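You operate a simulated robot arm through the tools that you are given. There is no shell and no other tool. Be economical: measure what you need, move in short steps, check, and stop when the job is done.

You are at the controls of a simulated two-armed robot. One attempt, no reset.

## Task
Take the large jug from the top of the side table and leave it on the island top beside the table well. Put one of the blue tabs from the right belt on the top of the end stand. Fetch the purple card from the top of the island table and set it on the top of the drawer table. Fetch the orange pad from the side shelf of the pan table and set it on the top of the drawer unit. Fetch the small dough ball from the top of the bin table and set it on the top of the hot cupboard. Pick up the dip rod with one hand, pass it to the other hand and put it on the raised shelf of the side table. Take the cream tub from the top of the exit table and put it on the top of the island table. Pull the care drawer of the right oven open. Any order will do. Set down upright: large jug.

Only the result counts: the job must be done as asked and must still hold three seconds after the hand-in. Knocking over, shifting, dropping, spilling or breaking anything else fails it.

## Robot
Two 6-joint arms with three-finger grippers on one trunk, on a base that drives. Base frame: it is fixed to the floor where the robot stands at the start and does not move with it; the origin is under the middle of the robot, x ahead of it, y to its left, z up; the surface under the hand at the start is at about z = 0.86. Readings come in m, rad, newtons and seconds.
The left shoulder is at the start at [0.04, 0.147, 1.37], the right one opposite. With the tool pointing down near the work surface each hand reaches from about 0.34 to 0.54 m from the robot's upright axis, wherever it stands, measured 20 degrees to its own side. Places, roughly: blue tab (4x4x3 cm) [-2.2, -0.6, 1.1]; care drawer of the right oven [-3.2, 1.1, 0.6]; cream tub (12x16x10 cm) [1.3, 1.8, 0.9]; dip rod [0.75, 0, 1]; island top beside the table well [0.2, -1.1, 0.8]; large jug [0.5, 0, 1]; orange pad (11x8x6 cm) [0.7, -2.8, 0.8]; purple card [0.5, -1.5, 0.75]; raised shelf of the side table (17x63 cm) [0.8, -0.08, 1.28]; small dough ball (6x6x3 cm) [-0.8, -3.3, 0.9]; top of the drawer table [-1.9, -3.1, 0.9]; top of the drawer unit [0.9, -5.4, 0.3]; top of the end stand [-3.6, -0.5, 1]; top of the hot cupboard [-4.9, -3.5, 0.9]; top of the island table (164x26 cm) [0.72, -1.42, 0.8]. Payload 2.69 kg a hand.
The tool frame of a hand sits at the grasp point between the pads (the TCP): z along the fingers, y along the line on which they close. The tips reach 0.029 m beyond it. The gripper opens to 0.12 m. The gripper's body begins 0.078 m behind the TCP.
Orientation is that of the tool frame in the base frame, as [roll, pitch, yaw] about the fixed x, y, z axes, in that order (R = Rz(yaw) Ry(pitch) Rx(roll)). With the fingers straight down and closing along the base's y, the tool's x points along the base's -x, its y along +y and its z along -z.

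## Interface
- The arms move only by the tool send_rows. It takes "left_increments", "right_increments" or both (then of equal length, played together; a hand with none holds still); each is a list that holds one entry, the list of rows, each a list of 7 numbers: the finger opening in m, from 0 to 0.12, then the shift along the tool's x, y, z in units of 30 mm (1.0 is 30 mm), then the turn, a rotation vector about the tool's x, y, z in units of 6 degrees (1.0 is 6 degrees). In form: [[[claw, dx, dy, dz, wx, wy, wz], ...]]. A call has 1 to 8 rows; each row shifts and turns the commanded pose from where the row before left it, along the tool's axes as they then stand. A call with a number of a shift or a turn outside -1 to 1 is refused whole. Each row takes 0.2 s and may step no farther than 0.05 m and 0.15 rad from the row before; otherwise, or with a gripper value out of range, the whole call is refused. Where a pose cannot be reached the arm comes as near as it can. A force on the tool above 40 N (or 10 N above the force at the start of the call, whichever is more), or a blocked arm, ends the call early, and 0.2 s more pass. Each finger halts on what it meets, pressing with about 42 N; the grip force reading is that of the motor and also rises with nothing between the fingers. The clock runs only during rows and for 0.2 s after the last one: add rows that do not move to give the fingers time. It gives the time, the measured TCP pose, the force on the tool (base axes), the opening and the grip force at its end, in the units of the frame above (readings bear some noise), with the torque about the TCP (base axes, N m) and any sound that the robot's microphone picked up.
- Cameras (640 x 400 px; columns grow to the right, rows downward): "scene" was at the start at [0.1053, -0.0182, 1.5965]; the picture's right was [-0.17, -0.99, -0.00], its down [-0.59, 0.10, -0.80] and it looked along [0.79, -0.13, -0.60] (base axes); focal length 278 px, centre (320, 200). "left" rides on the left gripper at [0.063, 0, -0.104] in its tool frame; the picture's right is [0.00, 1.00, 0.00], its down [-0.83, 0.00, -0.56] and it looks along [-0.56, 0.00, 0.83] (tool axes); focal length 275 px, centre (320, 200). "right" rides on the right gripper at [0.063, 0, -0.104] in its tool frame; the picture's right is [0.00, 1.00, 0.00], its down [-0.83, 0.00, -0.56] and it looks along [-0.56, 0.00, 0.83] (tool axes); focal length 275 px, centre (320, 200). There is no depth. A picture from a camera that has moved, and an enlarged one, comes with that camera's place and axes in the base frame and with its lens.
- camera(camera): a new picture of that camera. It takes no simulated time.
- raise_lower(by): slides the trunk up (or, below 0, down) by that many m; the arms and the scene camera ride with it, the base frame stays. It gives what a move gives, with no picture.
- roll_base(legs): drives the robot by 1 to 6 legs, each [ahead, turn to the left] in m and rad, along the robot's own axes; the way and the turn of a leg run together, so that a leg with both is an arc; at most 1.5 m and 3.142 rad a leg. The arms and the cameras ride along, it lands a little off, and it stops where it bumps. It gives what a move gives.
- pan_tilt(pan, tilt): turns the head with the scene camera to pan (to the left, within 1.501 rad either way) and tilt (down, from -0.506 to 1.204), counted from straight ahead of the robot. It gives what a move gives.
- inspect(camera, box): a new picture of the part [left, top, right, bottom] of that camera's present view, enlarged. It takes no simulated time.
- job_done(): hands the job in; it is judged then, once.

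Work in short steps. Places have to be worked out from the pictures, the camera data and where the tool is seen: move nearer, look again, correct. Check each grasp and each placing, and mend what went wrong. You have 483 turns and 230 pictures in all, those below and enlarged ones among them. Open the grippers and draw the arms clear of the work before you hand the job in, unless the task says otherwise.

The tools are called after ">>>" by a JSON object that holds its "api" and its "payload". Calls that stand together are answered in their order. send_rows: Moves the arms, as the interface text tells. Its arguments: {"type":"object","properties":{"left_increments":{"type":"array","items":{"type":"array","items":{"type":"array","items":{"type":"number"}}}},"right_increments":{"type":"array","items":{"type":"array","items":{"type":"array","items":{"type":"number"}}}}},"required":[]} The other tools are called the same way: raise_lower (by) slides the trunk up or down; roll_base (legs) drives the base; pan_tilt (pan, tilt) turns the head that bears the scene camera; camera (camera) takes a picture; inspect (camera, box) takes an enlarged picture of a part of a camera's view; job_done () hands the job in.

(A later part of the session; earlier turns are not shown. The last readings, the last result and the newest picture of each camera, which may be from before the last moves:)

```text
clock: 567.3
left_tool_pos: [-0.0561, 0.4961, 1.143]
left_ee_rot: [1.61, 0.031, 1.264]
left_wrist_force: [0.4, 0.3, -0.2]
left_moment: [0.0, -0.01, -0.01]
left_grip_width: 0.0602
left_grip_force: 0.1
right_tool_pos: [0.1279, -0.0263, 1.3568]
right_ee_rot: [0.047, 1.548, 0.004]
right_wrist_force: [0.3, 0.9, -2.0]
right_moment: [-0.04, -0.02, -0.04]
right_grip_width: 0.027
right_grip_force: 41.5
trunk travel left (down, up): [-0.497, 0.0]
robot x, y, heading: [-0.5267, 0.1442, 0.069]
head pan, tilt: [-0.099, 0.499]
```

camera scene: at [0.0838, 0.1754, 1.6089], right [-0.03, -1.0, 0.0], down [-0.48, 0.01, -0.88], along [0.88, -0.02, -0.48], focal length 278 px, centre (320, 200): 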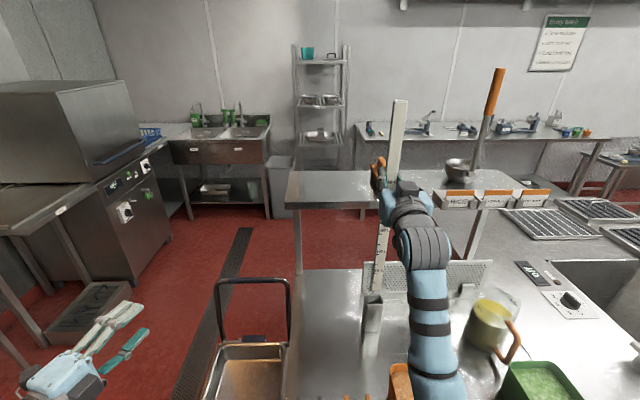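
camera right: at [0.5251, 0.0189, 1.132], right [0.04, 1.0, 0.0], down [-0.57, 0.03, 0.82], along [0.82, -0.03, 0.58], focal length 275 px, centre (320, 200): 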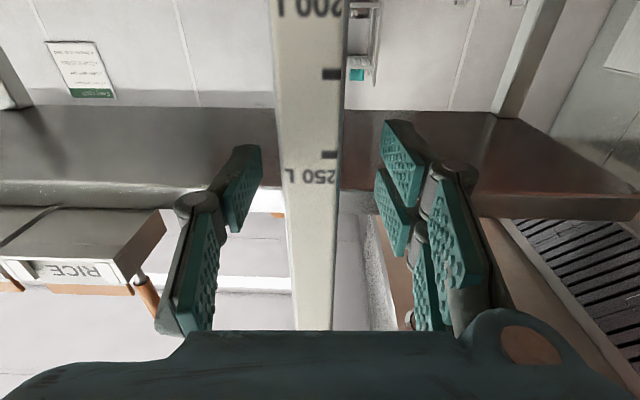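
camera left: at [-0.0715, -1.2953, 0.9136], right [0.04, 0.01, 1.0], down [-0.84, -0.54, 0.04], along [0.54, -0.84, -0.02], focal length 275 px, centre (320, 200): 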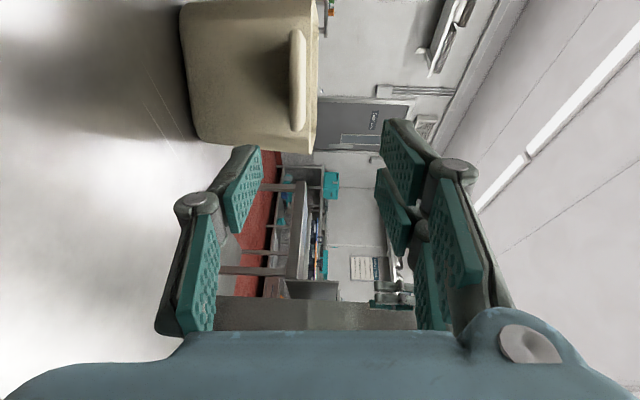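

Rotate the right tool +90° about its axis so the rod lies horizontally with its lower end to the left.

>>> {"api": "send_rows", "payload": {"right_increments": [[[0.0, 0, 0, 0, 0, 0, 1], [0.0, 0, 0, 0, 0, 0, 1], [0.0, 0, 0, 0, 0, 0, 1], [0.0, 0, 0, 0, 0, 0, 1], [0.0, 0, 0, 0, 0, 0, 1], [0.0, 0, 0, 0, 0, 0, 1], [0.0, 0, 0, 0, 0, 0, 1], [0.0, 0, 0, 0, 0, 0, 1]]]}}

>>> {"api": "send_rows", "payload": {"right_increments": [[[0.0, 0, 0, 0, 0, 0, 1], [0.0, 0, 0, 0, 0, 0, 1], [0.0, 0, 0, 0, 0, 0, 1], [0.0, 0, 0, 0, 0, 0, 1], [0.0, 0, 0, 0, 0, 0, 1], [0.0, 0, 0, 0, 0, 0, 1], [0.0, 0, 0, 0, 0, 0, 1], [0.0, 0, 0, 0, 0, 0, 0]]]}}

>>> {"api": "camera", "payload": {"camera": "scene"}}

```text
clock: 569.1
left_tool_pos: [-0.0584, 0.4975, 1.1447]
left_ee_rot: [1.607, 0.03, 1.264]
left_wrist_force: [-0.4, 0.6, 0.5]
left_moment: [0.02, -0.03, -0.04]
left_grip_width: 0.0602
left_grip_force: 0.0
right_tool_pos: [0.1251, -0.0268, 1.3581]
right_ee_rot: [1.538, 0.729, 1.508]
right_wrist_force: [0.2, 1.0, -2.0]
right_moment: [-0.15, 0.07, 0.01]
right_grip_width: 0.027
right_grip_force: 41.6
trunk travel left (down, up): [-0.497, 0.0]
robot x, y, heading: [-0.5244, 0.1462, 0.074]
head pan, tilt: [-0.099, 0.499]
```

```text
clock: 570.9
left_tool_pos: [-0.0584, 0.4964, 1.144]
left_ee_rot: [1.609, 0.029, 1.263]
left_wrist_force: [-0.6, 0.2, 0.6]
left_moment: [-0.04, 0.01, 0.01]
left_grip_width: 0.0603
left_grip_force: 0.0
right_tool_pos: [0.1249, -0.0264, 1.3589]
right_ee_rot: [1.546, -0.003, 1.529]
right_wrist_force: [0.6, 0.3, -1.5]
right_moment: [-0.19, 0.04, 0.01]
right_grip_width: 0.027
right_grip_force: 42.2
trunk travel left (down, up): [-0.497, 0.0]
robot x, y, heading: [-0.5284, 0.144, 0.07]
head pan, tilt: [-0.099, 0.499]
```

```text
52 pictures are left
camera scene: at [-0.4141, 0.1396, 1.6089], right [-0.03, -1.0, 0.0], down [-0.48, 0.01, -0.88], along [0.88, -0.02, -0.48], focal length 278 px, centre (320, 200)
```

scene: 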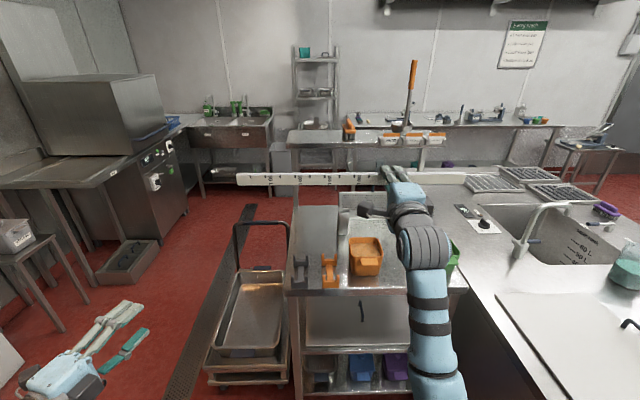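

Rod is horizontal. Lower the right hand ~19 cm and pull it back ~10 cm toward the robot.

>>> {"api": "send_rows", "payload": {"right_increments": [[[0.0, 0, -0.9, 0, 0, 0, 0], [0.0, 0, -0.9, 0, 0, 0, 0], [0.0, 0, -0.9, -0.5, 0, 0, 0], [0.0, 0, -0.9, -0.5, 0, 0, 0], [0.0, 0, -0.9, -0.5, 0, 0, 0], [0.0, 0, -0.9, -0.5, 0, 0, 0], [0.0, 0, -0.9, -0.5, 0, 0, 0], [0.0, 0, 0, -0.5, 0, 0, 0]]]}}

```text
clock: 572.7
left_tool_pos: [-0.0592, 0.4968, 1.1451]
left_ee_rot: [1.606, 0.03, 1.265]
left_wrist_force: [1.1, -0.2, 0.2]
left_moment: [-0.01, 0.03, -0.02]
left_grip_width: 0.0598
left_grip_force: 0.0
right_tool_pos: [0.0414, -0.0218, 1.1669]
right_ee_rot: [1.545, -0.003, 1.528]
right_wrist_force: [-0.3, -0.2, -2.7]
right_moment: [-0.19, 0.07, -0.01]
right_grip_width: 0.0272
right_grip_force: 42.3
trunk travel left (down, up): [-0.497, 0.0]
robot x, y, heading: [-0.5203, 0.1416, 0.072]
head pan, tilt: [-0.099, 0.499]
```

Right is holding the rod at (0.041,-0.022,1.167), lower end at ≈(0.056,0.32). Now rotate the left tool to point right (−y) with fingers closing along x.

>>> {"api": "send_rows", "payload": {"left_increments": [[[0.06, 0, 0, 0, -0.668, -0.668, 0.914], [0.06, 0, 0, 0, -0.668, -0.668, 0.914], [0.06, 0, 0, 0, -0.668, -0.668, 0.914], [0.06, 0, 0, 0, -0.668, -0.668, 0.914], [0.06, 0, 0, 0, -0.668, -0.668, 0.914], [0.06, 0, 0, 0, -0.668, -0.668, 0.914], [0.06, 0, 0, 0, -0.668, -0.668, 0.914]]]}}

>>> {"api": "send_rows", "payload": {"left_increments": [[[0.06, 0, 0, 0, -0.668, -0.668, 0.914], [0.06, 0, 0, 0, -0.668, -0.668, 0.914], [0.06, 0, 0, 0, -0.668, -0.668, 0.914], [0.06, 0, 0, 0, -0.668, -0.668, 0.914], [0.06, 0, 0, 0, -0.668, -0.668, 0.914], [0.06, 0, 0, 0, -0.668, -0.668, 0.914], [0.06, 0, 0, 0, -0.668, -0.668, 0.914]]]}}

>>> {"api": "camera", "payload": {"camera": "left"}}

```text
clock: 574.3
left_tool_pos: [-0.0566, 0.3195, 1.358]
left_ee_rot: [1.244, -0.706, 0.867]
left_wrist_force: [0.4, 0.1, 0.0]
left_moment: [0.03, -0.01, -0.02]
left_grip_width: 0.06
left_grip_force: 0.0
left hand out of reach, approached as far as the arm can: row 1, 2, 3, 4, 5, 6, 7
right_tool_pos: [0.0427, -0.0229, 1.1662]
right_ee_rot: [1.547, 0.001, 1.528]
right_wrist_force: [0.0, -0.4, -2.2]
right_moment: [-0.17, 0.04, 0.04]
right_grip_width: 0.027
right_grip_force: 41.9
trunk travel left (down, up): [-0.497, 0.0]
robot x, y, heading: [-0.5231, 0.1462, 0.076]
head pan, tilt: [-0.099, 0.499]
```

```text
clock: 575.9
left_tool_pos: [-0.2243, 0.1932, 1.5146]
left_ee_rot: [1.27, -1.522, 0.302]
left_wrist_force: [-1.2, 0.3, 0.1]
left_moment: [-0.01, -0.01, 0.02]
left_grip_width: 0.0601
left_grip_force: 0.0
left hand out of reach, approached as far as the arm can: row 1, 2, 3, 4, 5, 6, 7
right_tool_pos: [0.0417, -0.0251, 1.1674]
right_ee_rot: [1.547, -0.001, 1.53]
right_wrist_force: [-0.2, 0.1, -2.3]
right_moment: [-0.19, 0.03, 0.04]
right_grip_width: 0.0271
right_grip_force: 42.3
trunk travel left (down, up): [-0.497, 0.0]
robot x, y, heading: [-0.5204, 0.14, 0.077]
head pan, tilt: [-0.099, 0.499]
```

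```text
51 pictures are left
camera left: at [-0.2233, 0.2975, 1.5772], right [-1.0, 0.0, 0.04], down [-0.04, 0.54, -0.84], along [-0.02, -0.84, -0.54], focal length 275 px, centre (320, 200)
```

left: 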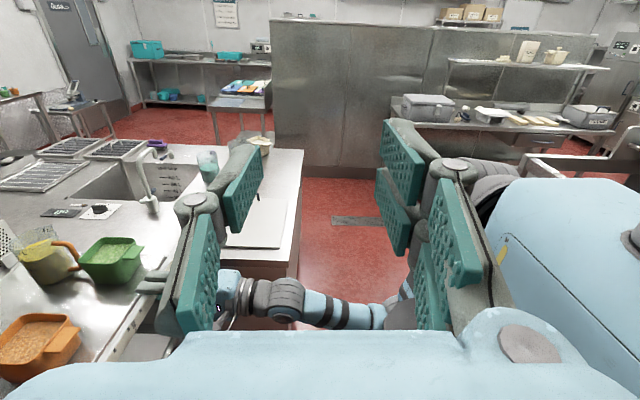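

Orientation achieved but the arm retreated upward. Move the left hand to a staging point left of the rod's end.

>>> {"api": "send_rows", "payload": {"left_increments": [[[0.06, -0.6, -0.5, -0.95, 0, 0, 0], [0.06, -0.6, -0.5, -0.95, 0, 0, 0], [0.06, -0.9, -0.7, -0.75, 0, 0, 0], [0.06, -0.9, -0.7, -0.75, 0, 0, 0], [0.06, -0.95, -0.8, -0.75, 0, 0, 0], [0.06, -0.95, -0.8, -0.75, 0, 0, 0]]]}}

```text
clock: 577.3
left_tool_pos: [-0.2526, 0.2043, 1.477]
left_ee_rot: [1.234, -1.522, 0.339]
left_wrist_force: [0.5, 0.1, -0.1]
left_moment: [0.01, -0.01, 0.0]
left_grip_width: 0.06
left_grip_force: 0.1
left hand out of reach, approached as far as the arm can: row 1, 2, 3, 4, 5, 6
right_tool_pos: [0.042, -0.023, 1.1656]
right_ee_rot: [1.544, -0.002, 1.529]
right_wrist_force: [0.8, -1.1, -2.8]
right_moment: [-0.18, 0.03, -0.01]
right_grip_width: 0.0274
right_grip_force: 42.1
trunk travel left (down, up): [-0.497, 0.0]
robot x, y, heading: [-0.5271, 0.1425, 0.074]
head pan, tilt: [-0.099, 0.499]
```

That orientation isn't reachable here. I'll use a natural handover instead: left tool pointing forward, gripping the rod beside the right hand. First rotate the left back.

>>> {"api": "send_rows", "payload": {"left_increments": [[[0.06, 0, 0, 0, 0.668, 0.668, -0.914], [0.06, 0, 0, 0, 0.668, 0.668, -0.914], [0.06, 0, 0, 0, 0.668, 0.668, -0.914], [0.06, 0, 0, 0, 0.668, 0.668, -0.914], [0.06, 0, 0, 0, 0.668, 0.668, -0.914], [0.06, 0, 0, 0, 0.668, 0.668, -0.914], [0.06, 0, 0, 0, 0.668, 0.668, -0.914]]]}}

>>> {"api": "send_rows", "payload": {"left_increments": [[[0.06, 0, 0, 0, 0.668, 0.668, -0.914], [0.06, 0, 0, 0, 0.668, 0.668, -0.914], [0.06, 0, 0, 0, 0.668, 0.668, -0.914], [0.06, 0, 0, 0, 0.668, 0.668, -0.914], [0.06, 0, 0, 0, 0.668, 0.668, -0.914], [0.06, 0, 0, 0, 0.668, 0.668, -0.914], [0.06, 0, 0, 0, 0.668, 0.668, -0.914]]]}}

```text
clock: 578.9
left_tool_pos: [-0.1663, 0.2239, 1.509]
left_ee_rot: [1.235, -0.707, 0.867]
left_wrist_force: [-0.3, -0.3, 0.3]
left_moment: [-0.02, -0.02, 0.01]
left_grip_width: 0.0602
left_grip_force: 0.1
left hand out of reach, approached as far as the arm can: row 3, 4, 5, 6, 7
right_tool_pos: [0.0429, -0.0225, 1.1652]
right_ee_rot: [1.545, -0.002, 1.529]
right_wrist_force: [0.0, -0.4, -1.9]
right_moment: [-0.14, 0.03, 0.01]
right_grip_width: 0.0272
right_grip_force: 42.1
trunk travel left (down, up): [-0.497, 0.0]
robot x, y, heading: [-0.524, 0.1452, 0.075]
head pan, tilt: [-0.099, 0.499]
```

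```text
clock: 580.5
left_tool_pos: [-0.0737, 0.2459, 1.5222]
left_ee_rot: [1.608, 0.033, 1.264]
left_wrist_force: [0.4, 0.0, -0.2]
left_moment: [0.0, 0.01, 0.0]
left_grip_width: 0.06
left_grip_force: 0.1
left hand out of reach, approached as far as the arm can: row 1, 2, 3, 4, 5, 6, 7
right_tool_pos: [0.0424, -0.0233, 1.1663]
right_ee_rot: [1.546, 0.0, 1.527]
right_wrist_force: [-0.8, 0.3, -1.4]
right_moment: [-0.13, 0.02, -0.01]
right_grip_width: 0.0268
right_grip_force: 41.9
trunk travel left (down, up): [-0.497, 0.0]
robot x, y, heading: [-0.521, 0.148, 0.076]
head pan, tilt: [-0.099, 0.499]
```

Yaw the left tool parallel to the right one and descend behind the rod line.

>>> {"api": "send_rows", "payload": {"left_increments": [[[0.06, 0.3, -0.5, 0, 0, 0.85, 0], [0.06, 0.3, -0.5, 0, 0, 0.85, 0], [0.06, 0.3, -0.5, 0, 0, 0.83, 0], [0.06, 0, -0.9, -0.2, 0, 0, 0], [0.06, 0, -0.9, -0.2, 0, 0, 0], [0.06, 0, -0.9, 0, 0, 0, 0], [0.06, 0, -0.9, 0, 0, 0, 0], [0.06, 0, -0.9, 0, 0, 0, 0]]]}}

```text
clock: 582.5
left_tool_pos: [-0.0561, 0.3477, 1.366]
left_ee_rot: [1.589, -0.098, 1.595]
left_wrist_force: [-0.4, 0.6, 0.4]
left_moment: [0.01, 0.06, -0.01]
left_grip_width: 0.0598
left_grip_force: 0.1
left hand out of reach, approached as far as the arm can: row 1, 2, 3, 4, 5, 6, 7
right_tool_pos: [0.042, -0.0234, 1.1655]
right_ee_rot: [1.548, -0.002, 1.529]
right_wrist_force: [0.6, 0.3, -1.4]
right_moment: [-0.19, 0.04, 0.04]
right_grip_width: 0.0271
right_grip_force: 41.9
trunk travel left (down, up): [-0.497, 0.0]
robot x, y, heading: [-0.5246, 0.1455, 0.072]
head pan, tilt: [-0.099, 0.499]
stopped in row 8 (left hand): the arm was blocked; the commanded pose is now the measured one
```

Both wrists are limited toward the centreline; pointing the left tool inward ~23° should allow reaching the rod's end. Adjust.

>>> {"api": "send_rows", "payload": {"left_increments": [[[0.06, 0, 0, -0.3, 0, -0.94, -0.24], [0.06, 0, 0, -0.3, 0, -0.94, -0.24], [0.06, 0, 0, 0, 0, -0.94, -0.24], [0.06, 0, 0, 0, 0, -0.94, -0.22], [0.06, 0, -0.7, 0, 0, 0, 0], [0.06, 0, -0.7, 0, 0, 0, 0]]]}}

```text
clock: 583.9
left_tool_pos: [-0.0624, 0.3471, 1.3239]
left_ee_rot: [1.606, 0.019, 1.2]
left_wrist_force: [0.9, 0.3, -0.3]
left_moment: [0.0, -0.01, 0.0]
left_grip_width: 0.0603
left_grip_force: 0.0
left hand out of reach, approached as far as the arm can: row 1, 2
right_tool_pos: [0.0414, -0.0233, 1.1661]
right_ee_rot: [1.547, -0.002, 1.529]
right_wrist_force: [0.5, -0.3, -2.1]
right_moment: [-0.16, 0.04, 0.0]
right_grip_width: 0.0267
right_grip_force: 42.5
trunk travel left (down, up): [-0.497, 0.0]
robot x, y, heading: [-0.5246, 0.1465, 0.069]
head pan, tilt: [-0.099, 0.499]
```

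>>> {"api": "send_rows", "payload": {"left_increments": [[[0.06, -0.25, -0.88, 0.2, 0, 0, 0], [0.06, -0.25, -0.88, 0.2, 0, 0, 0], [0.06, -0.25, -0.88, 0.2, 0, 0, 0], [0.06, -0.25, -0.88, 0.3, 0, 0, 0], [0.06, -0.25, -0.88, 0.4, 0, 0, 0], [0.06, -0.25, -0.88, 0.4, 0, 0, 0], [0.06, 0, 0, 0, 0, 0, 0]]]}}

>>> {"api": "camera", "payload": {"camera": "left"}}

```text
clock: 585.5
left_tool_pos: [-0.0394, 0.2885, 1.164]
left_ee_rot: [1.607, 0.021, 1.201]
left_wrist_force: [-0.5, 0.0, -0.3]
left_moment: [-0.03, 0.01, 0.01]
left_grip_width: 0.06
left_grip_force: 0.0
right_tool_pos: [0.0414, -0.0234, 1.1656]
right_ee_rot: [1.548, -0.002, 1.528]
right_wrist_force: [0.0, 0.0, -2.6]
right_moment: [-0.18, 0.03, 0.0]
right_grip_width: 0.0269
right_grip_force: 42.1
trunk travel left (down, up): [-0.497, 0.0]
robot x, y, heading: [-0.5235, 0.1461, 0.07]
head pan, tilt: [-0.099, 0.499]
```

```text
50 pictures are left
camera left: at [-0.1139, 0.3845, 1.166], right [0.04, 0.0, 1.0], down [-0.82, -0.57, 0.03], along [0.57, -0.82, -0.02], focal length 275 px, centre (320, 200)
```

left: 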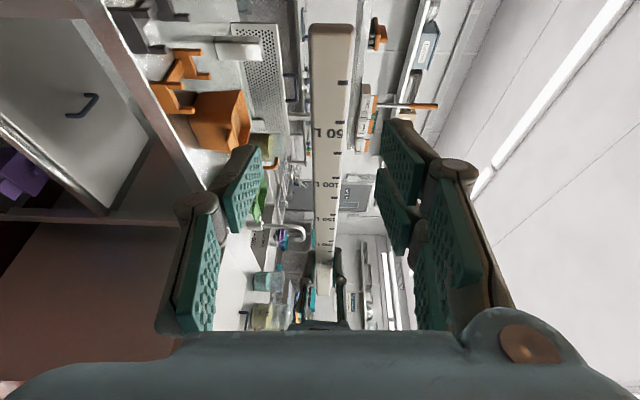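

The rod lies neatly between the left fingers' planes. Advance 7 cm along the tool axis.

>>> {"api": "send_rows", "payload": {"left_increments": [[[0.06, 0, 0, 0.8, 0, 0, 0], [0.06, 0, 0, 0.8, 0, 0, 0], [0.06, 0, 0, 0.7, 0, 0, 0], [0.06, 0, 0, 0, 0, 0, 0]]]}}

>>> {"api": "camera", "payload": {"camera": "left"}}

```text
clock: 586.5
left_tool_pos: [0.0258, 0.2626, 1.1628]
left_ee_rot: [1.607, 0.02, 1.201]
left_wrist_force: [1.0, -0.5, 0.6]
left_moment: [-0.01, 0.01, -0.02]
left_grip_width: 0.0602
left_grip_force: 0.0
right_tool_pos: [0.0411, -0.0227, 1.1677]
right_ee_rot: [1.547, -0.003, 1.528]
right_wrist_force: [1.1, 0.1, -1.3]
right_moment: [-0.2, 0.03, -0.03]
right_grip_width: 0.0269
right_grip_force: 42.4
trunk travel left (down, up): [-0.497, 0.0]
robot x, y, heading: [-0.5234, 0.147, 0.074]
head pan, tilt: [-0.099, 0.499]
```

```text
49 pictures are left
camera left: at [-0.0488, 0.3577, 1.1653], right [0.04, 0.0, 1.0], down [-0.82, -0.57, 0.03], along [0.57, -0.82, -0.02], focal length 275 px, centre (320, 200)
```

left: 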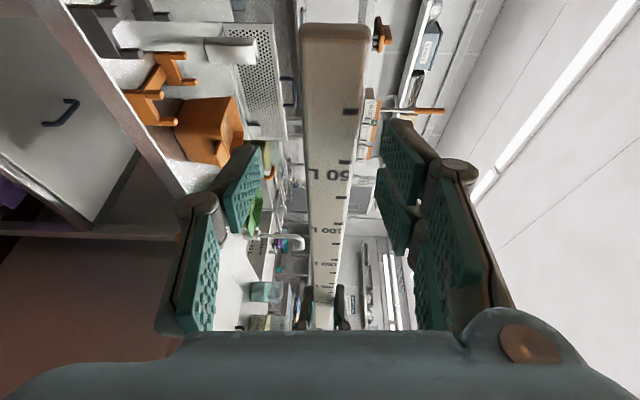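

The rod is right at the fingertips; advance 1.4 cm more and close.

>>> {"api": "send_rows", "payload": {"left_increments": [[[0.06, 0, 0.05, 0.47, 0, 0, 0], [0.06, 0, 0, 0, 0, 0, 0], [0.03, 0, 0, 0, 0, 0, 0], [0.0, 0, 0, 0, 0, 0, 0], [0.0, 0, 0, 0, 0, 0, 0]]]}}

>>> {"api": "camera", "payload": {"camera": "left"}}

```text
clock: 587.7
left_tool_pos: [0.0395, 0.2555, 1.1636]
left_ee_rot: [1.605, 0.022, 1.2]
left_wrist_force: [3.8, -1.3, 3.7]
left_moment: [-0.3, -0.39, 0.58]
left_grip_width: 0.0275
left_grip_force: 42.2
right_tool_pos: [0.0423, -0.0236, 1.1655]
right_ee_rot: [1.548, 0.0, 1.529]
right_wrist_force: [-3.5, 0.2, -6.3]
right_moment: [-1.08, 0.41, 0.35]
right_grip_width: 0.027
right_grip_force: 41.6
trunk travel left (down, up): [-0.497, 0.0]
robot x, y, heading: [-0.5209, 0.1435, 0.073]
head pan, tilt: [-0.099, 0.499]
```

```text
48 pictures are left
camera left: at [-0.0352, 0.3522, 1.167], right [0.04, 0.0, 1.0], down [-0.82, -0.57, 0.03], along [0.57, -0.82, -0.02], focal length 275 px, centre (320, 200)
```

left: 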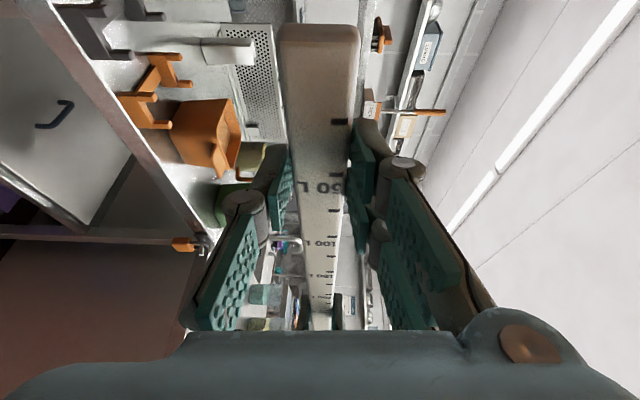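

Left grips the rod (0.0275). Open the right hand and see whether the left holds it.

>>> {"api": "send_rows", "payload": {"right_increments": [[[0.035, 0, 0, 0, 0, 0, 0], [0.05, 0, 0, 0, 0, 0, 0], [0.06, 0, 0, 0, 0, 0, 0]]]}}

>>> {"api": "camera", "payload": {"camera": "left"}}

```text
clock: 588.5
left_tool_pos: [0.0401, 0.2575, 1.1635]
left_ee_rot: [1.607, 0.021, 1.2]
left_wrist_force: [0.0, 0.9, 0.1]
left_moment: [0.34, 0.02, 0.03]
left_grip_width: 0.0275
left_grip_force: 42.3
right_tool_pos: [0.0413, -0.0231, 1.1668]
right_ee_rot: [1.546, -0.001, 1.528]
right_wrist_force: [0.1, -0.2, 0.5]
right_moment: [-0.03, 0.04, 0.01]
right_grip_width: 0.0597
right_grip_force: 0.1
trunk travel left (down, up): [-0.497, 0.0]
robot x, y, heading: [-0.5262, 0.1426, 0.076]
head pan, tilt: [-0.099, 0.499]
```

```text
47 pictures are left
camera left: at [-0.0354, 0.3523, 1.1667], right [0.04, 0.0, 1.0], down [-0.82, -0.57, 0.03], along [0.57, -0.82, -0.02], focal length 275 px, centre (320, 200)
```

left: 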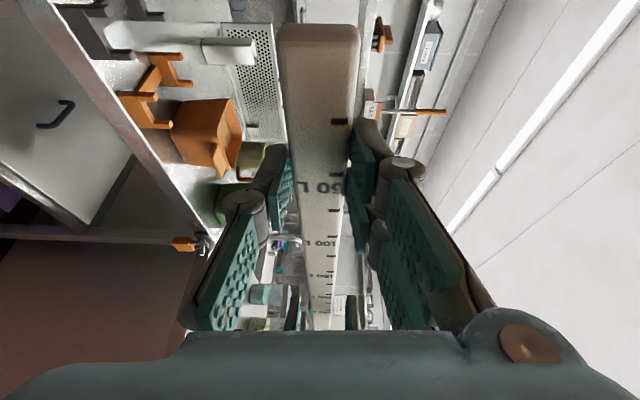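

Rod still rests near the right's lower finger. Withdraw the right hand backward.

>>> {"api": "send_rows", "payload": {"right_increments": [[[0.08, 0, 0, -0.5, 0, 0, 0], [0.08, 0, 0, -0.5, 0, 0, 0], [0.08, 0, 0, -0.5, 0, 0, 0], [0.08, 0, 0, 0, 0, 0, 0]]]}}

>>> {"api": "camera", "payload": {"camera": "scene"}}

```text
clock: 589.5
left_tool_pos: [0.0401, 0.2563, 1.1638]
left_ee_rot: [1.607, 0.019, 1.202]
left_wrist_force: [0.3, 0.3, -0.1]
left_moment: [0.36, 0.04, 0.02]
left_grip_width: 0.0273
left_grip_force: 42.6
right_tool_pos: [-0.0021, -0.0212, 1.1681]
right_ee_rot: [1.542, 0.001, 1.528]
right_wrist_force: [0.3, -0.6, -0.8]
right_moment: [0.01, -0.01, 0.0]
right_grip_width: 0.08
right_grip_force: 0.0
trunk travel left (down, up): [-0.497, 0.0]
robot x, y, heading: [-0.5219, 0.1428, 0.067]
head pan, tilt: [-0.099, 0.499]
```

```text
46 pictures are left
camera scene: at [-0.4138, 0.1393, 1.6089], right [-0.03, -1.0, 0.0], down [-0.48, 0.01, -0.88], along [0.88, -0.02, -0.48], focal length 278 px, centre (320, 200)
```

scene: 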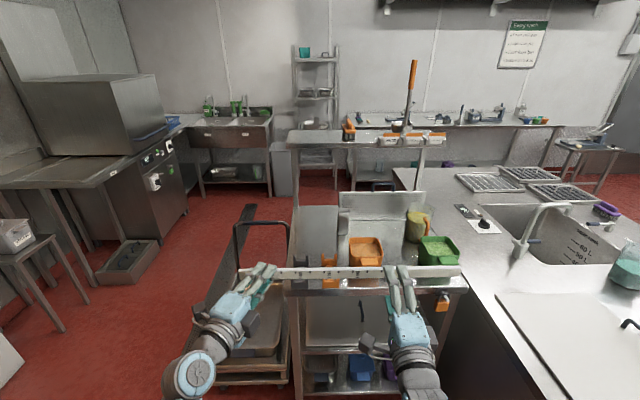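

The left holds it, level. But for a flat placement I want the left gripping the rod's flat faces, so I hand it back briefly: advance the right and close again.

>>> {"api": "send_rows", "payload": {"right_increments": [[[0.08, 0, 0, 0.5, 0, 0, 0], [0.08, 0, 0, 0.5, 0, 0, 0], [0.08, 0, 0, 0.48, 0, 0, 0], [0.04, 0, 0, 0, 0, 0, 0], [0.0, 0, 0, 0, 0, 0, 0], [0.0, 0, 0, 0, 0, 0, 0], [0.0, 0, 0, 0, 0, 0, 0]]]}}

>>> {"api": "send_rows", "payload": {"left_increments": [[[0.05, 0, 0, 0, 0, 0, 0], [0.06, 0, 0, 0, 0, 0, 0], [0.06, 0, 0, -0.7, 0, 0, 0], [0.06, 0, 0, -0.8, 0, 0, 0], [0.06, 0, 0, -0.8, 0, 0, 0], [0.06, 0.3, 0, -0.3, 0, 0, 0]]]}}

```text
clock: 591.1
left_tool_pos: [0.0398, 0.256, 1.1638]
left_ee_rot: [1.606, 0.022, 1.2]
left_wrist_force: [-3.0, -0.3, 0.3]
left_moment: [0.25, -0.3, -0.5]
left_grip_width: 0.0277
left_grip_force: 41.9
right_tool_pos: [0.0413, -0.0226, 1.1648]
right_ee_rot: [1.545, 0.0, 1.528]
right_wrist_force: [2.9, 1.0, -0.8]
right_moment: [-0.6, 0.29, -0.35]
right_grip_width: 0.0272
right_grip_force: 42.1
trunk travel left (down, up): [-0.497, 0.0]
robot x, y, heading: [-0.5249, 0.1446, 0.074]
head pan, tilt: [-0.099, 0.499]
```

```text
clock: 592.5
left_tool_pos: [-0.0285, 0.295, 1.1653]
left_ee_rot: [1.608, 0.021, 1.201]
left_wrist_force: [0.2, 0.5, 0.5]
left_moment: [0.01, -0.01, -0.01]
left_grip_width: 0.06
left_grip_force: 0.0
right_tool_pos: [0.042, -0.0218, 1.1661]
right_ee_rot: [1.546, -0.002, 1.529]
right_wrist_force: [0.1, -0.3, 0.0]
right_moment: [-0.15, 0.04, -0.01]
right_grip_width: 0.0272
right_grip_force: 41.7
trunk travel left (down, up): [-0.497, 0.0]
robot x, y, heading: [-0.525, 0.1435, 0.078]
head pan, tilt: [-0.099, 0.499]
```

Now lower the right hand a bit and pitch it down to make the rod's faces horizontal.

>>> {"api": "send_rows", "payload": {"right_increments": [[[0.0, 0, -0.8, 0, 0, 0, 0], [0.0, 0, -0.8, 0, 0, 0, 0], [0.0, 0, -0.8, 0, 0, 0, 0], [0.0, 0, 0, 0, 1, 0, 0], [0.0, 0, 0, 0, 1, 0, 0], [0.0, 0, 0, 0, 1, 0, 0], [0.0, 0, 0, 0, 1, 0, 0], [0.0, 0, 0, 0, 1, 0, 0]]]}}

>>> {"api": "send_rows", "payload": {"right_increments": [[[0.0, 0, 0, 0, 1, 0, 0], [0.0, 0, 0, 0, 1, 0, 0], [0.0, 0, 0, 0, 1, 0, 0], [0.0, 0, 0, 0, 1, 0, 0], [0.0, 0, 0, 0, 1, 0, 0], [0.0, 0, 0, 0, 0, 0, 0]]]}}

```text
clock: 594.3
left_tool_pos: [-0.0272, 0.2939, 1.1656]
left_ee_rot: [1.607, 0.02, 1.202]
left_wrist_force: [-0.3, -0.3, 1.7]
left_moment: [0.0, -0.01, 0.02]
left_grip_width: 0.06
left_grip_force: 0.1
right_tool_pos: [0.0423, -0.0235, 1.0937]
right_ee_rot: [2.072, -0.002, 1.532]
right_wrist_force: [0.0, 0.5, -1.0]
right_moment: [-0.2, 0.07, 0.03]
right_grip_width: 0.0268
right_grip_force: 42.1
trunk travel left (down, up): [-0.497, 0.0]
robot x, y, heading: [-0.5216, 0.1478, 0.075]
head pan, tilt: [-0.099, 0.499]
```

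```text
clock: 595.7
left_tool_pos: [-0.0279, 0.2944, 1.1653]
left_ee_rot: [1.608, 0.019, 1.201]
left_wrist_force: [-0.4, -0.4, -0.4]
left_moment: [0.0, 0.01, -0.03]
left_grip_width: 0.0598
left_grip_force: 0.2
right_tool_pos: [0.0426, -0.0237, 1.0946]
right_ee_rot: [2.595, -0.002, 1.529]
right_wrist_force: [0.5, -0.5, -0.5]
right_moment: [-0.18, 0.03, 0.0]
right_grip_width: 0.0272
right_grip_force: 42.0
trunk travel left (down, up): [-0.497, 0.0]
robot x, y, heading: [-0.5248, 0.1416, 0.074]
head pan, tilt: [-0.099, 0.499]
```

>>> {"api": "send_rows", "payload": {"right_increments": [[[0.0, 0, 0, 0, 1, 0, 0], [0.0, 0, 0, 0, 1, 0, 0], [0.0, 0, 0, 0, 1, 0, 0], [0.0, 0, 0, 0, 1, 0, 0], [0.0, 0, 0, 0, 1, 0, 0], [0.0, 0, 0, 0, 0.2, 0, 0], [0.0, 0, 0, 0, 0, 0, 0]]]}}

>>> {"api": "camera", "payload": {"camera": "left"}}

>>> {"api": "camera", "payload": {"camera": "scene"}}

```text
clock: 597.3
left_tool_pos: [-0.0268, 0.2935, 1.1653]
left_ee_rot: [1.607, 0.022, 1.201]
left_wrist_force: [0.1, 0.8, -0.1]
left_moment: [0.01, 0.0, -0.01]
left_grip_width: 0.0601
left_grip_force: 0.1
right_tool_pos: [0.043, -0.0228, 1.0942]
right_ee_rot: [3.14, -0.002, 1.529]
right_wrist_force: [-0.3, 0.5, 0.0]
right_moment: [-0.17, 0.02, -0.03]
right_grip_width: 0.027
right_grip_force: 42.4
trunk travel left (down, up): [-0.497, 0.0]
robot x, y, heading: [-0.525, 0.1444, 0.075]
head pan, tilt: [-0.099, 0.499]
```

```text
45 pictures are left
camera left: at [-0.1033, 0.3897, 1.1681], right [0.04, 0.0, 1.0], down [-0.82, -0.57, 0.03], along [0.57, -0.82, -0.02], focal length 275 px, centre (320, 200)
```

left: 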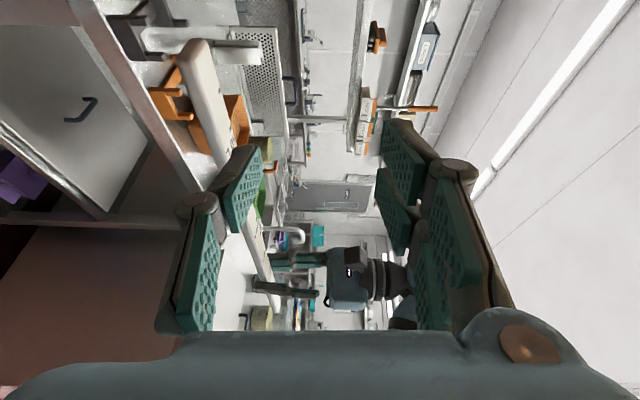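

```text
44 pictures are left
camera scene: at [-0.4144, 0.1393, 1.6089], right [-0.03, -1.0, 0.0], down [-0.48, 0.01, -0.88], along [0.88, -0.02, -0.48], focal length 278 px, centre (320, 200)
```

scene: 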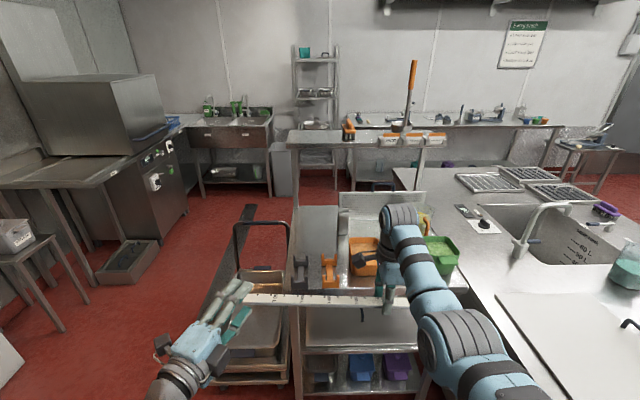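

The rod now lies flat (faces horizontal). Lower the left hand 8.3 cm to the rod's height and look.

>>> {"api": "send_rows", "payload": {"left_increments": [[[0.05, -0.1, -0.7, 0, 0, 0, 0], [0.05, -0.1, -0.7, 0, 0, 0, 0], [0.05, -0.1, -0.7, 0, 0, 0, 0], [0.05, 0, -0.67, 0, 0, 0, 0], [0.05, 0, 0, 0, 0, 0, 0]]]}}

>>> {"api": "camera", "payload": {"camera": "left"}}

```text
clock: 598.5
left_tool_pos: [-0.0353, 0.2843, 1.0828]
left_ee_rot: [1.607, 0.019, 1.2]
left_wrist_force: [-0.5, -0.6, 0.4]
left_moment: [0.03, -0.01, -0.01]
left_grip_width: 0.0499
left_grip_force: 0.1
right_tool_pos: [0.0441, -0.0223, 1.0941]
right_ee_rot: [3.14, -0.002, 1.53]
right_wrist_force: [0.5, 0.7, -0.1]
right_moment: [-0.21, 0.0, 0.01]
right_grip_width: 0.0268
right_grip_force: 41.8
trunk travel left (down, up): [-0.497, 0.0]
robot x, y, heading: [-0.5269, 0.1433, 0.068]
head pan, tilt: [-0.099, 0.499]
```

```text
43 pictures are left
camera left: at [-0.1104, 0.3801, 1.086], right [0.04, 0.0, 1.0], down [-0.82, -0.57, 0.03], along [0.57, -0.82, -0.02], focal length 275 px, centre (320, 200)
```

left: 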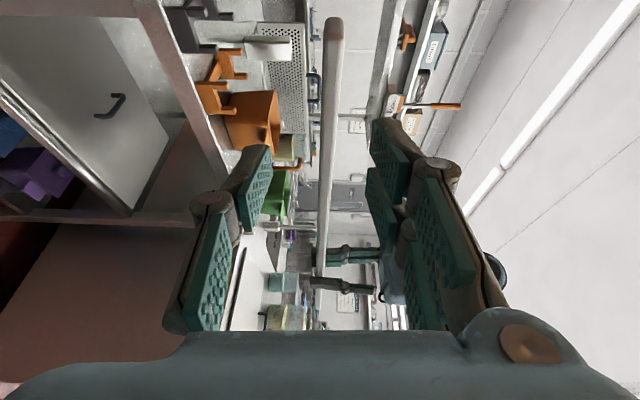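

Aligned. Advance 9 cm.

>>> {"api": "send_rows", "payload": {"left_increments": [[[0.05, 0, 0.05, 0.8, 0, 0, 0], [0.05, 0, 0.05, 0.8, 0, 0, 0], [0.05, 0, 0, 0.8, 0, 0, 0], [0.05, 0, 0, 0.6, 0, 0, 0], [0.05, 0, 0, 0, 0, 0, 0]]]}}

>>> {"api": "camera", "payload": {"camera": "left"}}

```text
clock: 599.7
left_tool_pos: [0.0487, 0.2523, 1.0824]
left_ee_rot: [1.606, 0.021, 1.2]
left_wrist_force: [-0.6, -0.7, -0.6]
left_moment: [-0.03, 0.02, -0.03]
left_grip_width: 0.0498
left_grip_force: 0.1
right_tool_pos: [0.0438, -0.023, 1.0942]
right_ee_rot: [3.138, -0.001, 1.528]
right_wrist_force: [-0.1, -0.3, -0.3]
right_moment: [-0.19, 0.02, 0.02]
right_grip_width: 0.0269
right_grip_force: 41.6
trunk travel left (down, up): [-0.497, 0.0]
robot x, y, heading: [-0.5237, 0.1435, 0.075]
head pan, tilt: [-0.099, 0.499]
```

```text
42 pictures are left
camera left: at [-0.0266, 0.3486, 1.0862], right [0.04, 0.0, 1.0], down [-0.82, -0.57, 0.03], along [0.57, -0.82, -0.02], focal length 275 px, centre (320, 200)
```

left: 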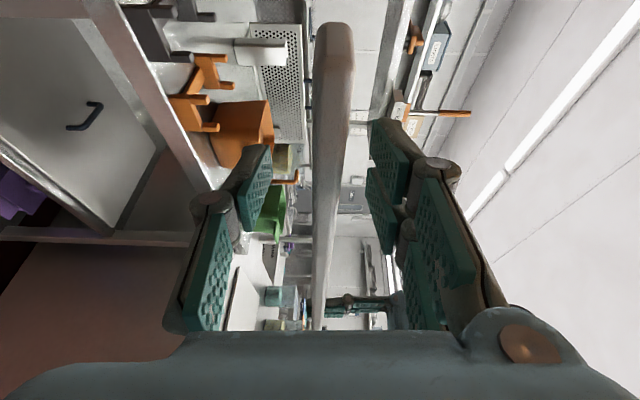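

Rod is between the pads. Close the left hand.

>>> {"api": "send_rows", "payload": {"left_increments": [[[0.03, 0, 0, 0, 0, 0, 0], [0.0, 0, 0, 0, 0, 0, 0], [0.0, 0, 0, 0, 0, 0, 0], [0.0, 0, 0, 0, 0, 0, 0]]]}}

>>> {"api": "send_rows", "payload": {"right_increments": [[[0.04, 0, 0, 0, 0, 0, 0], [0.06, 0, 0, 0, 0, 0, 0], [0.07, 0, 0, 0, 0, 0, 0], [0.07, 0, 0, -0.5, 0, 0, 0], [0.07, 0, 0, -0.8, 0, 0, 0]]]}}

>>> {"api": "camera", "payload": {"camera": "left"}}

```text
clock: 600.7
left_tool_pos: [0.0481, 0.253, 1.0839]
left_ee_rot: [1.607, 0.02, 1.201]
left_wrist_force: [4.0, -1.3, 1.5]
left_moment: [0.45, -0.35, 0.66]
left_grip_width: 0.0114
left_grip_force: 38.8
right_tool_pos: [0.0438, -0.023, 1.0942]
right_ee_rot: [3.138, -0.005, 1.529]
right_wrist_force: [-3.7, 1.9, -1.9]
right_moment: [-1.02, 0.45, 0.23]
right_grip_width: 0.0272
right_grip_force: 42.3
trunk travel left (down, up): [-0.497, 0.0]
robot x, y, heading: [-0.5244, 0.1434, 0.075]
head pan, tilt: [-0.099, 0.499]
```

```text
clock: 601.9
left_tool_pos: [0.0489, 0.2533, 1.084]
left_ee_rot: [1.607, 0.019, 1.201]
left_wrist_force: [-0.2, 0.7, 0.4]
left_moment: [0.36, 0.01, 0.05]
left_grip_width: 0.0113
left_grip_force: 38.1
right_tool_pos: [0.0435, -0.0246, 1.1331]
right_ee_rot: [3.137, -0.001, 1.529]
right_wrist_force: [-0.1, -0.7, 0.3]
right_moment: [-0.02, -0.04, 0.02]
right_grip_width: 0.0699
right_grip_force: 0.0
trunk travel left (down, up): [-0.497, 0.0]
robot x, y, heading: [-0.525, 0.1411, 0.069]
head pan, tilt: [-0.099, 0.499]
```

```text
41 pictures are left
camera left: at [-0.0271, 0.3489, 1.0862], right [0.04, 0.0, 1.0], down [-0.82, -0.57, 0.03], along [0.57, -0.82, -0.02], focal length 275 px, centre (320, 200)
```

left: 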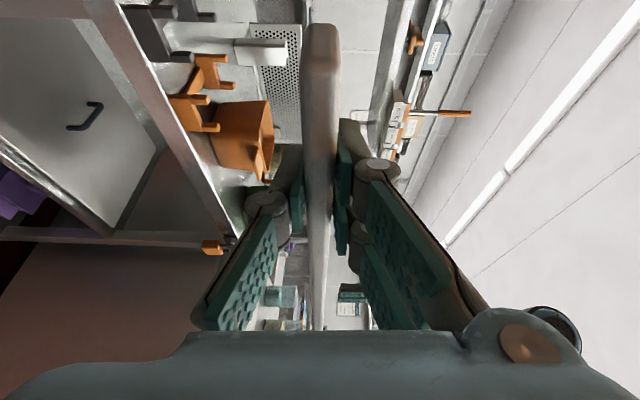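

Left holds the rod flat. Move the right hand up and well out to the right.

>>> {"api": "send_rows", "payload": {"right_increments": [[[0.06, 0, 0, -0.8, 0, 0, 0], [0.06, -0.5, 0, -0.5, 0, 0, 0], [0.06, -0.9, -0.1, 0, 0, 0, 0], [0.06, -0.9, -0.1, 0, 0, 0, 0], [0.06, -0.9, -0.1, 0, 0, 0, 0], [0.06, -0.9, -0.2, 0, 0, 0, 0], [0.06, -0.9, -0.2, 0, 0, 0, 0], [0.06, -0.9, -0.2, 0, 0, 0, 0]]]}}

>>> {"api": "send_rows", "payload": {"right_increments": [[[0.06, -0.9, -0.3, 0.3, 0, 0, 0], [0.06, -0.9, -0.3, 0.3, 0, 0, 0], [0.06, -0.9, -0.4, 0.3, 0, 0, 0], [0.06, -0.9, -0.4, 0.3, 0, 0, 0]]]}}

```text
clock: 603.7
left_tool_pos: [0.048, 0.2515, 1.0845]
left_ee_rot: [1.608, 0.019, 1.201]
left_wrist_force: [0.5, 1.0, -0.5]
left_moment: [0.38, -0.01, 0.03]
left_grip_width: 0.0112
left_grip_force: 37.8
right_tool_pos: [0.0288, -0.2022, 1.1681]
right_ee_rot: [3.136, -0.003, 1.532]
right_wrist_force: [-0.3, -0.2, -0.2]
right_moment: [0.01, 0.01, -0.02]
right_grip_width: 0.06
right_grip_force: 0.2
right hand out of reach, approached as far as the arm can: row 2, 3, 4, 6
trunk travel left (down, up): [-0.497, 0.0]
robot x, y, heading: [-0.5243, 0.1425, 0.069]
head pan, tilt: [-0.099, 0.499]
```

```text
clock: 604.7
left_tool_pos: [0.0477, 0.2515, 1.0834]
left_ee_rot: [1.607, 0.02, 1.2]
left_wrist_force: [-0.7, -0.4, -0.7]
left_moment: [0.36, 0.01, 0.04]
left_grip_width: 0.0112
left_grip_force: 37.9
right_tool_pos: [-0.0195, -0.3072, 1.1327]
right_ee_rot: [3.136, -0.002, 1.53]
right_wrist_force: [-0.1, 0.6, 0.1]
right_moment: [0.01, -0.02, -0.04]
right_grip_width: 0.0599
right_grip_force: 0.1
trunk travel left (down, up): [-0.497, 0.0]
robot x, y, heading: [-0.5258, 0.1438, 0.075]
head pan, tilt: [-0.099, 0.499]
```

Now raise the left hand with the rod to z≈1.34.

>>> {"api": "send_rows", "payload": {"left_increments": [[[0.0, 0, 0.9, 0, 0, 0, 0], [0.0, 0, 0.9, 0, 0, 0, 0], [0.0, 0, 0.9, 0, 0, 0, 0], [0.0, 0, 0.9, 0, 0, 0, 0], [0.0, 0, 0.9, 0, 0, 0, 0], [0.0, 0, 0.9, 0, 0, 0, 0], [0.0, 0, 0.9, 0, 0, 0, 0], [0.0, 0, 0.9, 0, 0, 0, 0]]]}}

>>> {"api": "send_rows", "payload": {"left_increments": [[[0.0, 0, 0.8, 0, 0, 0, 0], [0.0, 0, 0.5, 0, 0, 0, 0], [0.0, 0, 0, 0, 0, 0, 0]]]}}

>>> {"api": "camera", "payload": {"camera": "scene"}}

```text
clock: 606.5
left_tool_pos: [0.0567, 0.2514, 1.3011]
left_ee_rot: [1.607, 0.02, 1.201]
left_wrist_force: [0.2, 0.5, -1.4]
left_moment: [0.37, 0.01, 0.0]
left_grip_width: 0.0115
left_grip_force: 37.6
right_tool_pos: [-0.0192, -0.3074, 1.1328]
right_ee_rot: [3.139, -0.003, 1.528]
right_wrist_force: [0.8, 0.3, 0.4]
right_moment: [-0.01, 0.02, -0.01]
right_grip_width: 0.0601
right_grip_force: 0.1
trunk travel left (down, up): [-0.497, 0.0]
robot x, y, heading: [-0.5228, 0.1432, 0.071]
head pan, tilt: [-0.099, 0.499]
```

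```text
clock: 607.3
left_tool_pos: [0.0586, 0.2517, 1.3381]
left_ee_rot: [1.607, 0.019, 1.2]
left_wrist_force: [0.5, -0.3, -2.1]
left_moment: [0.39, 0.02, -0.02]
left_grip_width: 0.0113
left_grip_force: 38.9
right_tool_pos: [-0.0181, -0.3073, 1.1329]
right_ee_rot: [3.137, -0.001, 1.527]
right_wrist_force: [-0.1, 0.3, 0.1]
right_moment: [-0.03, -0.01, -0.02]
right_grip_width: 0.0598
right_grip_force: 0.1
trunk travel left (down, up): [-0.497, 0.0]
robot x, y, heading: [-0.5244, 0.1438, 0.072]
head pan, tilt: [-0.099, 0.499]
```

```text
40 pictures are left
camera scene: at [-0.4141, 0.139, 1.6089], right [-0.03, -1.0, 0.0], down [-0.48, 0.01, -0.88], along [0.88, -0.02, -0.48], focal length 278 px, centre (320, 200)
```

scene: 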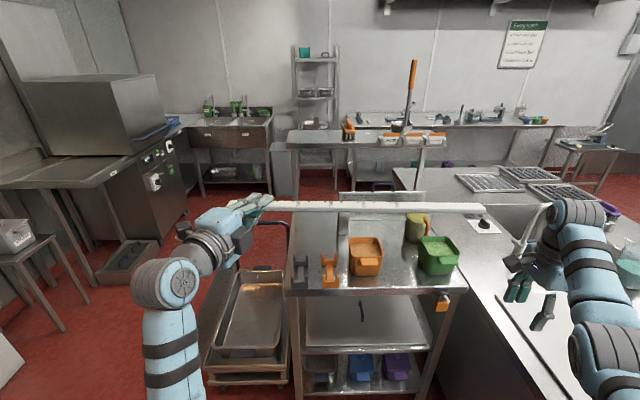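

Rod is level. Turn slightly left (0.03) and drive forward 0.5 m.

>>> {"api": "roll_base", "payload": {"legs": [[0, 0.03], [0.5, 0]]}}

>>> {"api": "camera", "payload": {"camera": "scene"}}

>>> {"api": "camera", "payload": {"camera": "left"}}

```text
clock: 610.6
left_tool_pos: [0.5451, 0.3222, 1.3394]
left_ee_rot: [1.606, 0.019, 1.233]
left_wrist_force: [-1.4, -0.4, -2.0]
left_moment: [0.37, 0.0, -0.01]
left_grip_width: 0.0111
left_grip_force: 38.3
right_tool_pos: [0.4883, -0.2382, 1.1352]
right_ee_rot: [3.136, -0.002, 1.563]
right_wrist_force: [0.6, -0.1, -0.2]
right_moment: [-0.02, -0.03, 0.04]
right_grip_width: 0.0599
right_grip_force: 0.0
trunk travel left (down, up): [-0.497, 0.0]
robot x, y, heading: [-0.0319, 0.1942, 0.104]
head pan, tilt: [-0.099, 0.499]
```

```text
39 pictures are left
camera scene: at [0.0767, 0.1941, 1.6092], right [0.01, -1.0, 0.0], down [-0.48, 0.0, -0.88], along [0.88, 0.01, -0.48], focal length 278 px, centre (320, 200)
```

scene: 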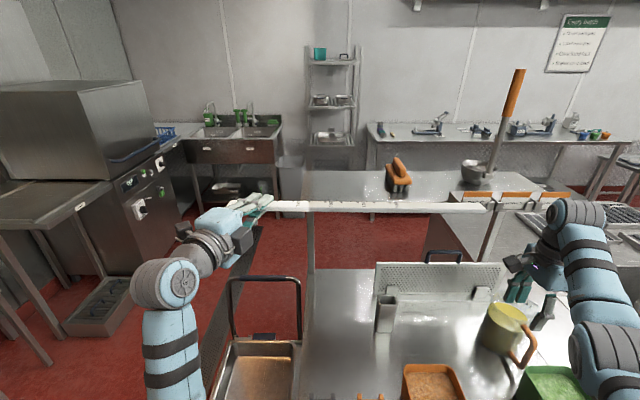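

```text
38 pictures are left
camera left: at [0.4678, 0.4168, 1.342], right [0.04, 0.0, 1.0], down [-0.8, -0.6, 0.03], along [0.6, -0.8, -0.02], focal length 275 px, centre (320, 200)
```

left: 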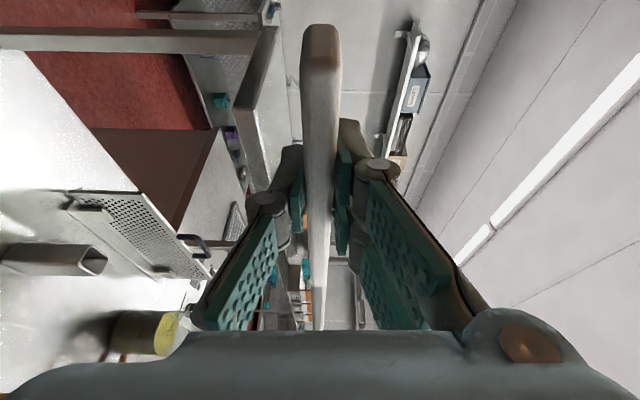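

Rod ends at y≈0.39…-0.13, front edge of shelf at x=0.72. Base forward 3 cm, then extend the arm 15 cm in +x.

>>> {"api": "roll_base", "payload": {"legs": [[0.035, 0]]}}

>>> {"api": "send_rows", "payload": {"left_increments": [[[0.0, 0.28, 0, 0.8, 0, 0, 0], [0.0, 0.28, 0, 0.8, 0, 0, 0], [0.0, 0.28, 0, 0.8, 0, 0, 0], [0.0, 0.28, 0, 0.8, 0, 0, 0], [0.0, 0.28, 0, 0.8, 0, 0, 0], [0.0, 0.28, 0, 0.7, 0, 0, 0], [0.0, 0, 0, 0, 0, 0, 0]]]}}

>>> {"api": "camera", "payload": {"camera": "scene"}}

```text
clock: 611.5
left_tool_pos: [0.5753, 0.3247, 1.3419]
left_ee_rot: [1.601, 0.018, 1.232]
left_wrist_force: [-1.8, 0.2, -2.7]
left_moment: [0.38, 0.04, 0.0]
left_grip_width: 0.0114
left_grip_force: 37.8
right_tool_pos: [0.5174, -0.2359, 1.1364]
right_ee_rot: [3.129, 0.0, 1.561]
right_wrist_force: [-1.7, 0.4, 0.5]
right_moment: [0.0, -0.09, -0.02]
right_grip_width: 0.06
right_grip_force: 0.1
trunk travel left (down, up): [-0.497, 0.0]
robot x, y, heading: [0.0012, 0.1952, 0.104]
head pan, tilt: [-0.099, 0.499]
```

```text
clock: 613.1
left_tool_pos: [0.7313, 0.3279, 1.3325]
left_ee_rot: [1.606, 0.019, 1.235]
left_wrist_force: [-0.2, -0.2, -2.5]
left_moment: [0.4, 0.0, -0.01]
left_grip_width: 0.0113
left_grip_force: 38.2
right_tool_pos: [0.5232, -0.2348, 1.1325]
right_ee_rot: [3.137, -0.002, 1.562]
right_wrist_force: [0.2, -0.4, 0.0]
right_moment: [0.01, -0.03, 0.03]
right_grip_width: 0.0599
right_grip_force: 0.1
trunk travel left (down, up): [-0.497, 0.0]
robot x, y, heading: [0.0018, 0.1955, 0.109]
head pan, tilt: [-0.099, 0.499]
```

```text
37 pictures are left
camera scene: at [0.1138, 0.1981, 1.609], right [0.01, -1.0, 0.0], down [-0.48, 0.0, -0.88], along [0.88, 0.01, -0.48], focal length 278 px, centre (320, 200)
```

scene: 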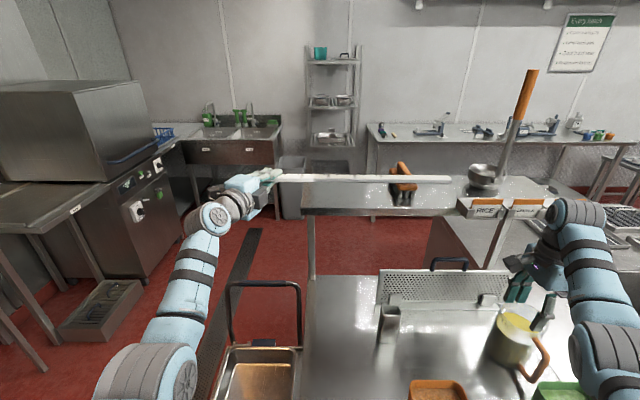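

>>> {"api": "inspect", "payload": {"camera": "scene", "box": [200, 130, 520, 250]}}

```text
2.00 times, centred on (360, 190) of scene
camera zoom: at [0.1138, 0.1981, 1.609], right [0.01, -1.0, 0.0], down [-0.48, 0.0, -0.88], along [0.88, 0.01, -0.48], focal length 555 px, centre (240, 220)
```

zoom: 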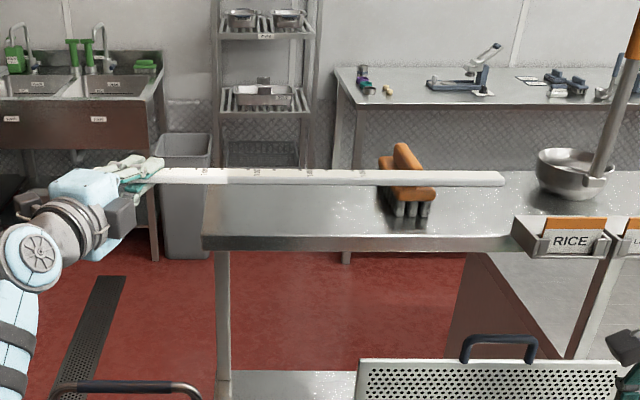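

The strip between brush and front edge is ~4.8 cm. To be safe, pull back 2 cm, lower 3.5 cm, and look again.

>>> {"api": "send_rows", "payload": {"left_increments": [[[0.0, -0.22, 0, -0.63, 0, 0, 0], [0.0, 0, -0.4, 0, 0, 0, 0], [0.0, 0, -0.4, 0, 0, 0, 0], [0.0, 0, -0.3, 0, 0, 0, 0], [0.0, 0, 0, 0, 0, 0, 0]]]}}

>>> {"api": "inspect", "payload": {"camera": "scene", "box": [200, 130, 520, 250]}}

```text
clock: 614.3
left_tool_pos: [0.711, 0.3265, 1.2999]
left_ee_rot: [1.607, 0.02, 1.233]
left_wrist_force: [-0.1, -0.2, -1.9]
left_moment: [0.41, -0.01, 0.03]
left_grip_width: 0.0113
left_grip_force: 38.6
right_tool_pos: [0.5239, -0.2345, 1.1333]
right_ee_rot: [3.14, -0.002, 1.56]
right_wrist_force: [0.0, -1.0, -0.7]
right_moment: [-0.01, 0.01, -0.01]
right_grip_width: 0.06
right_grip_force: 0.0
trunk travel left (down, up): [-0.497, 0.0]
robot x, y, heading: [0.005, 0.1986, 0.106]
head pan, tilt: [-0.099, 0.499]
```

```text
2.00 times, centred on (360, 190) of scene
camera zoom: at [0.1142, 0.198, 1.6089], right [0.01, -1.0, 0.0], down [-0.48, 0.0, -0.88], along [0.88, 0.01, -0.48], focal length 555 px, centre (240, 220)
```

zoom: 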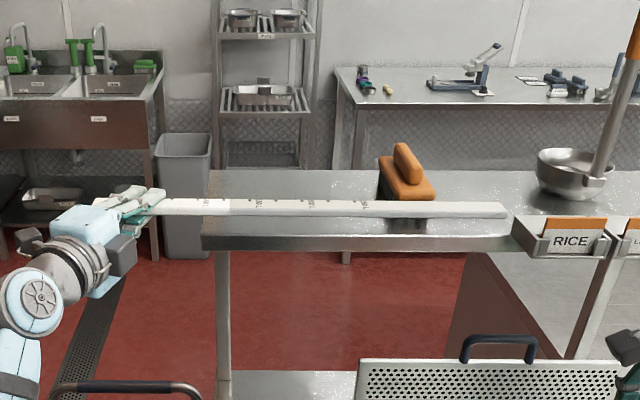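

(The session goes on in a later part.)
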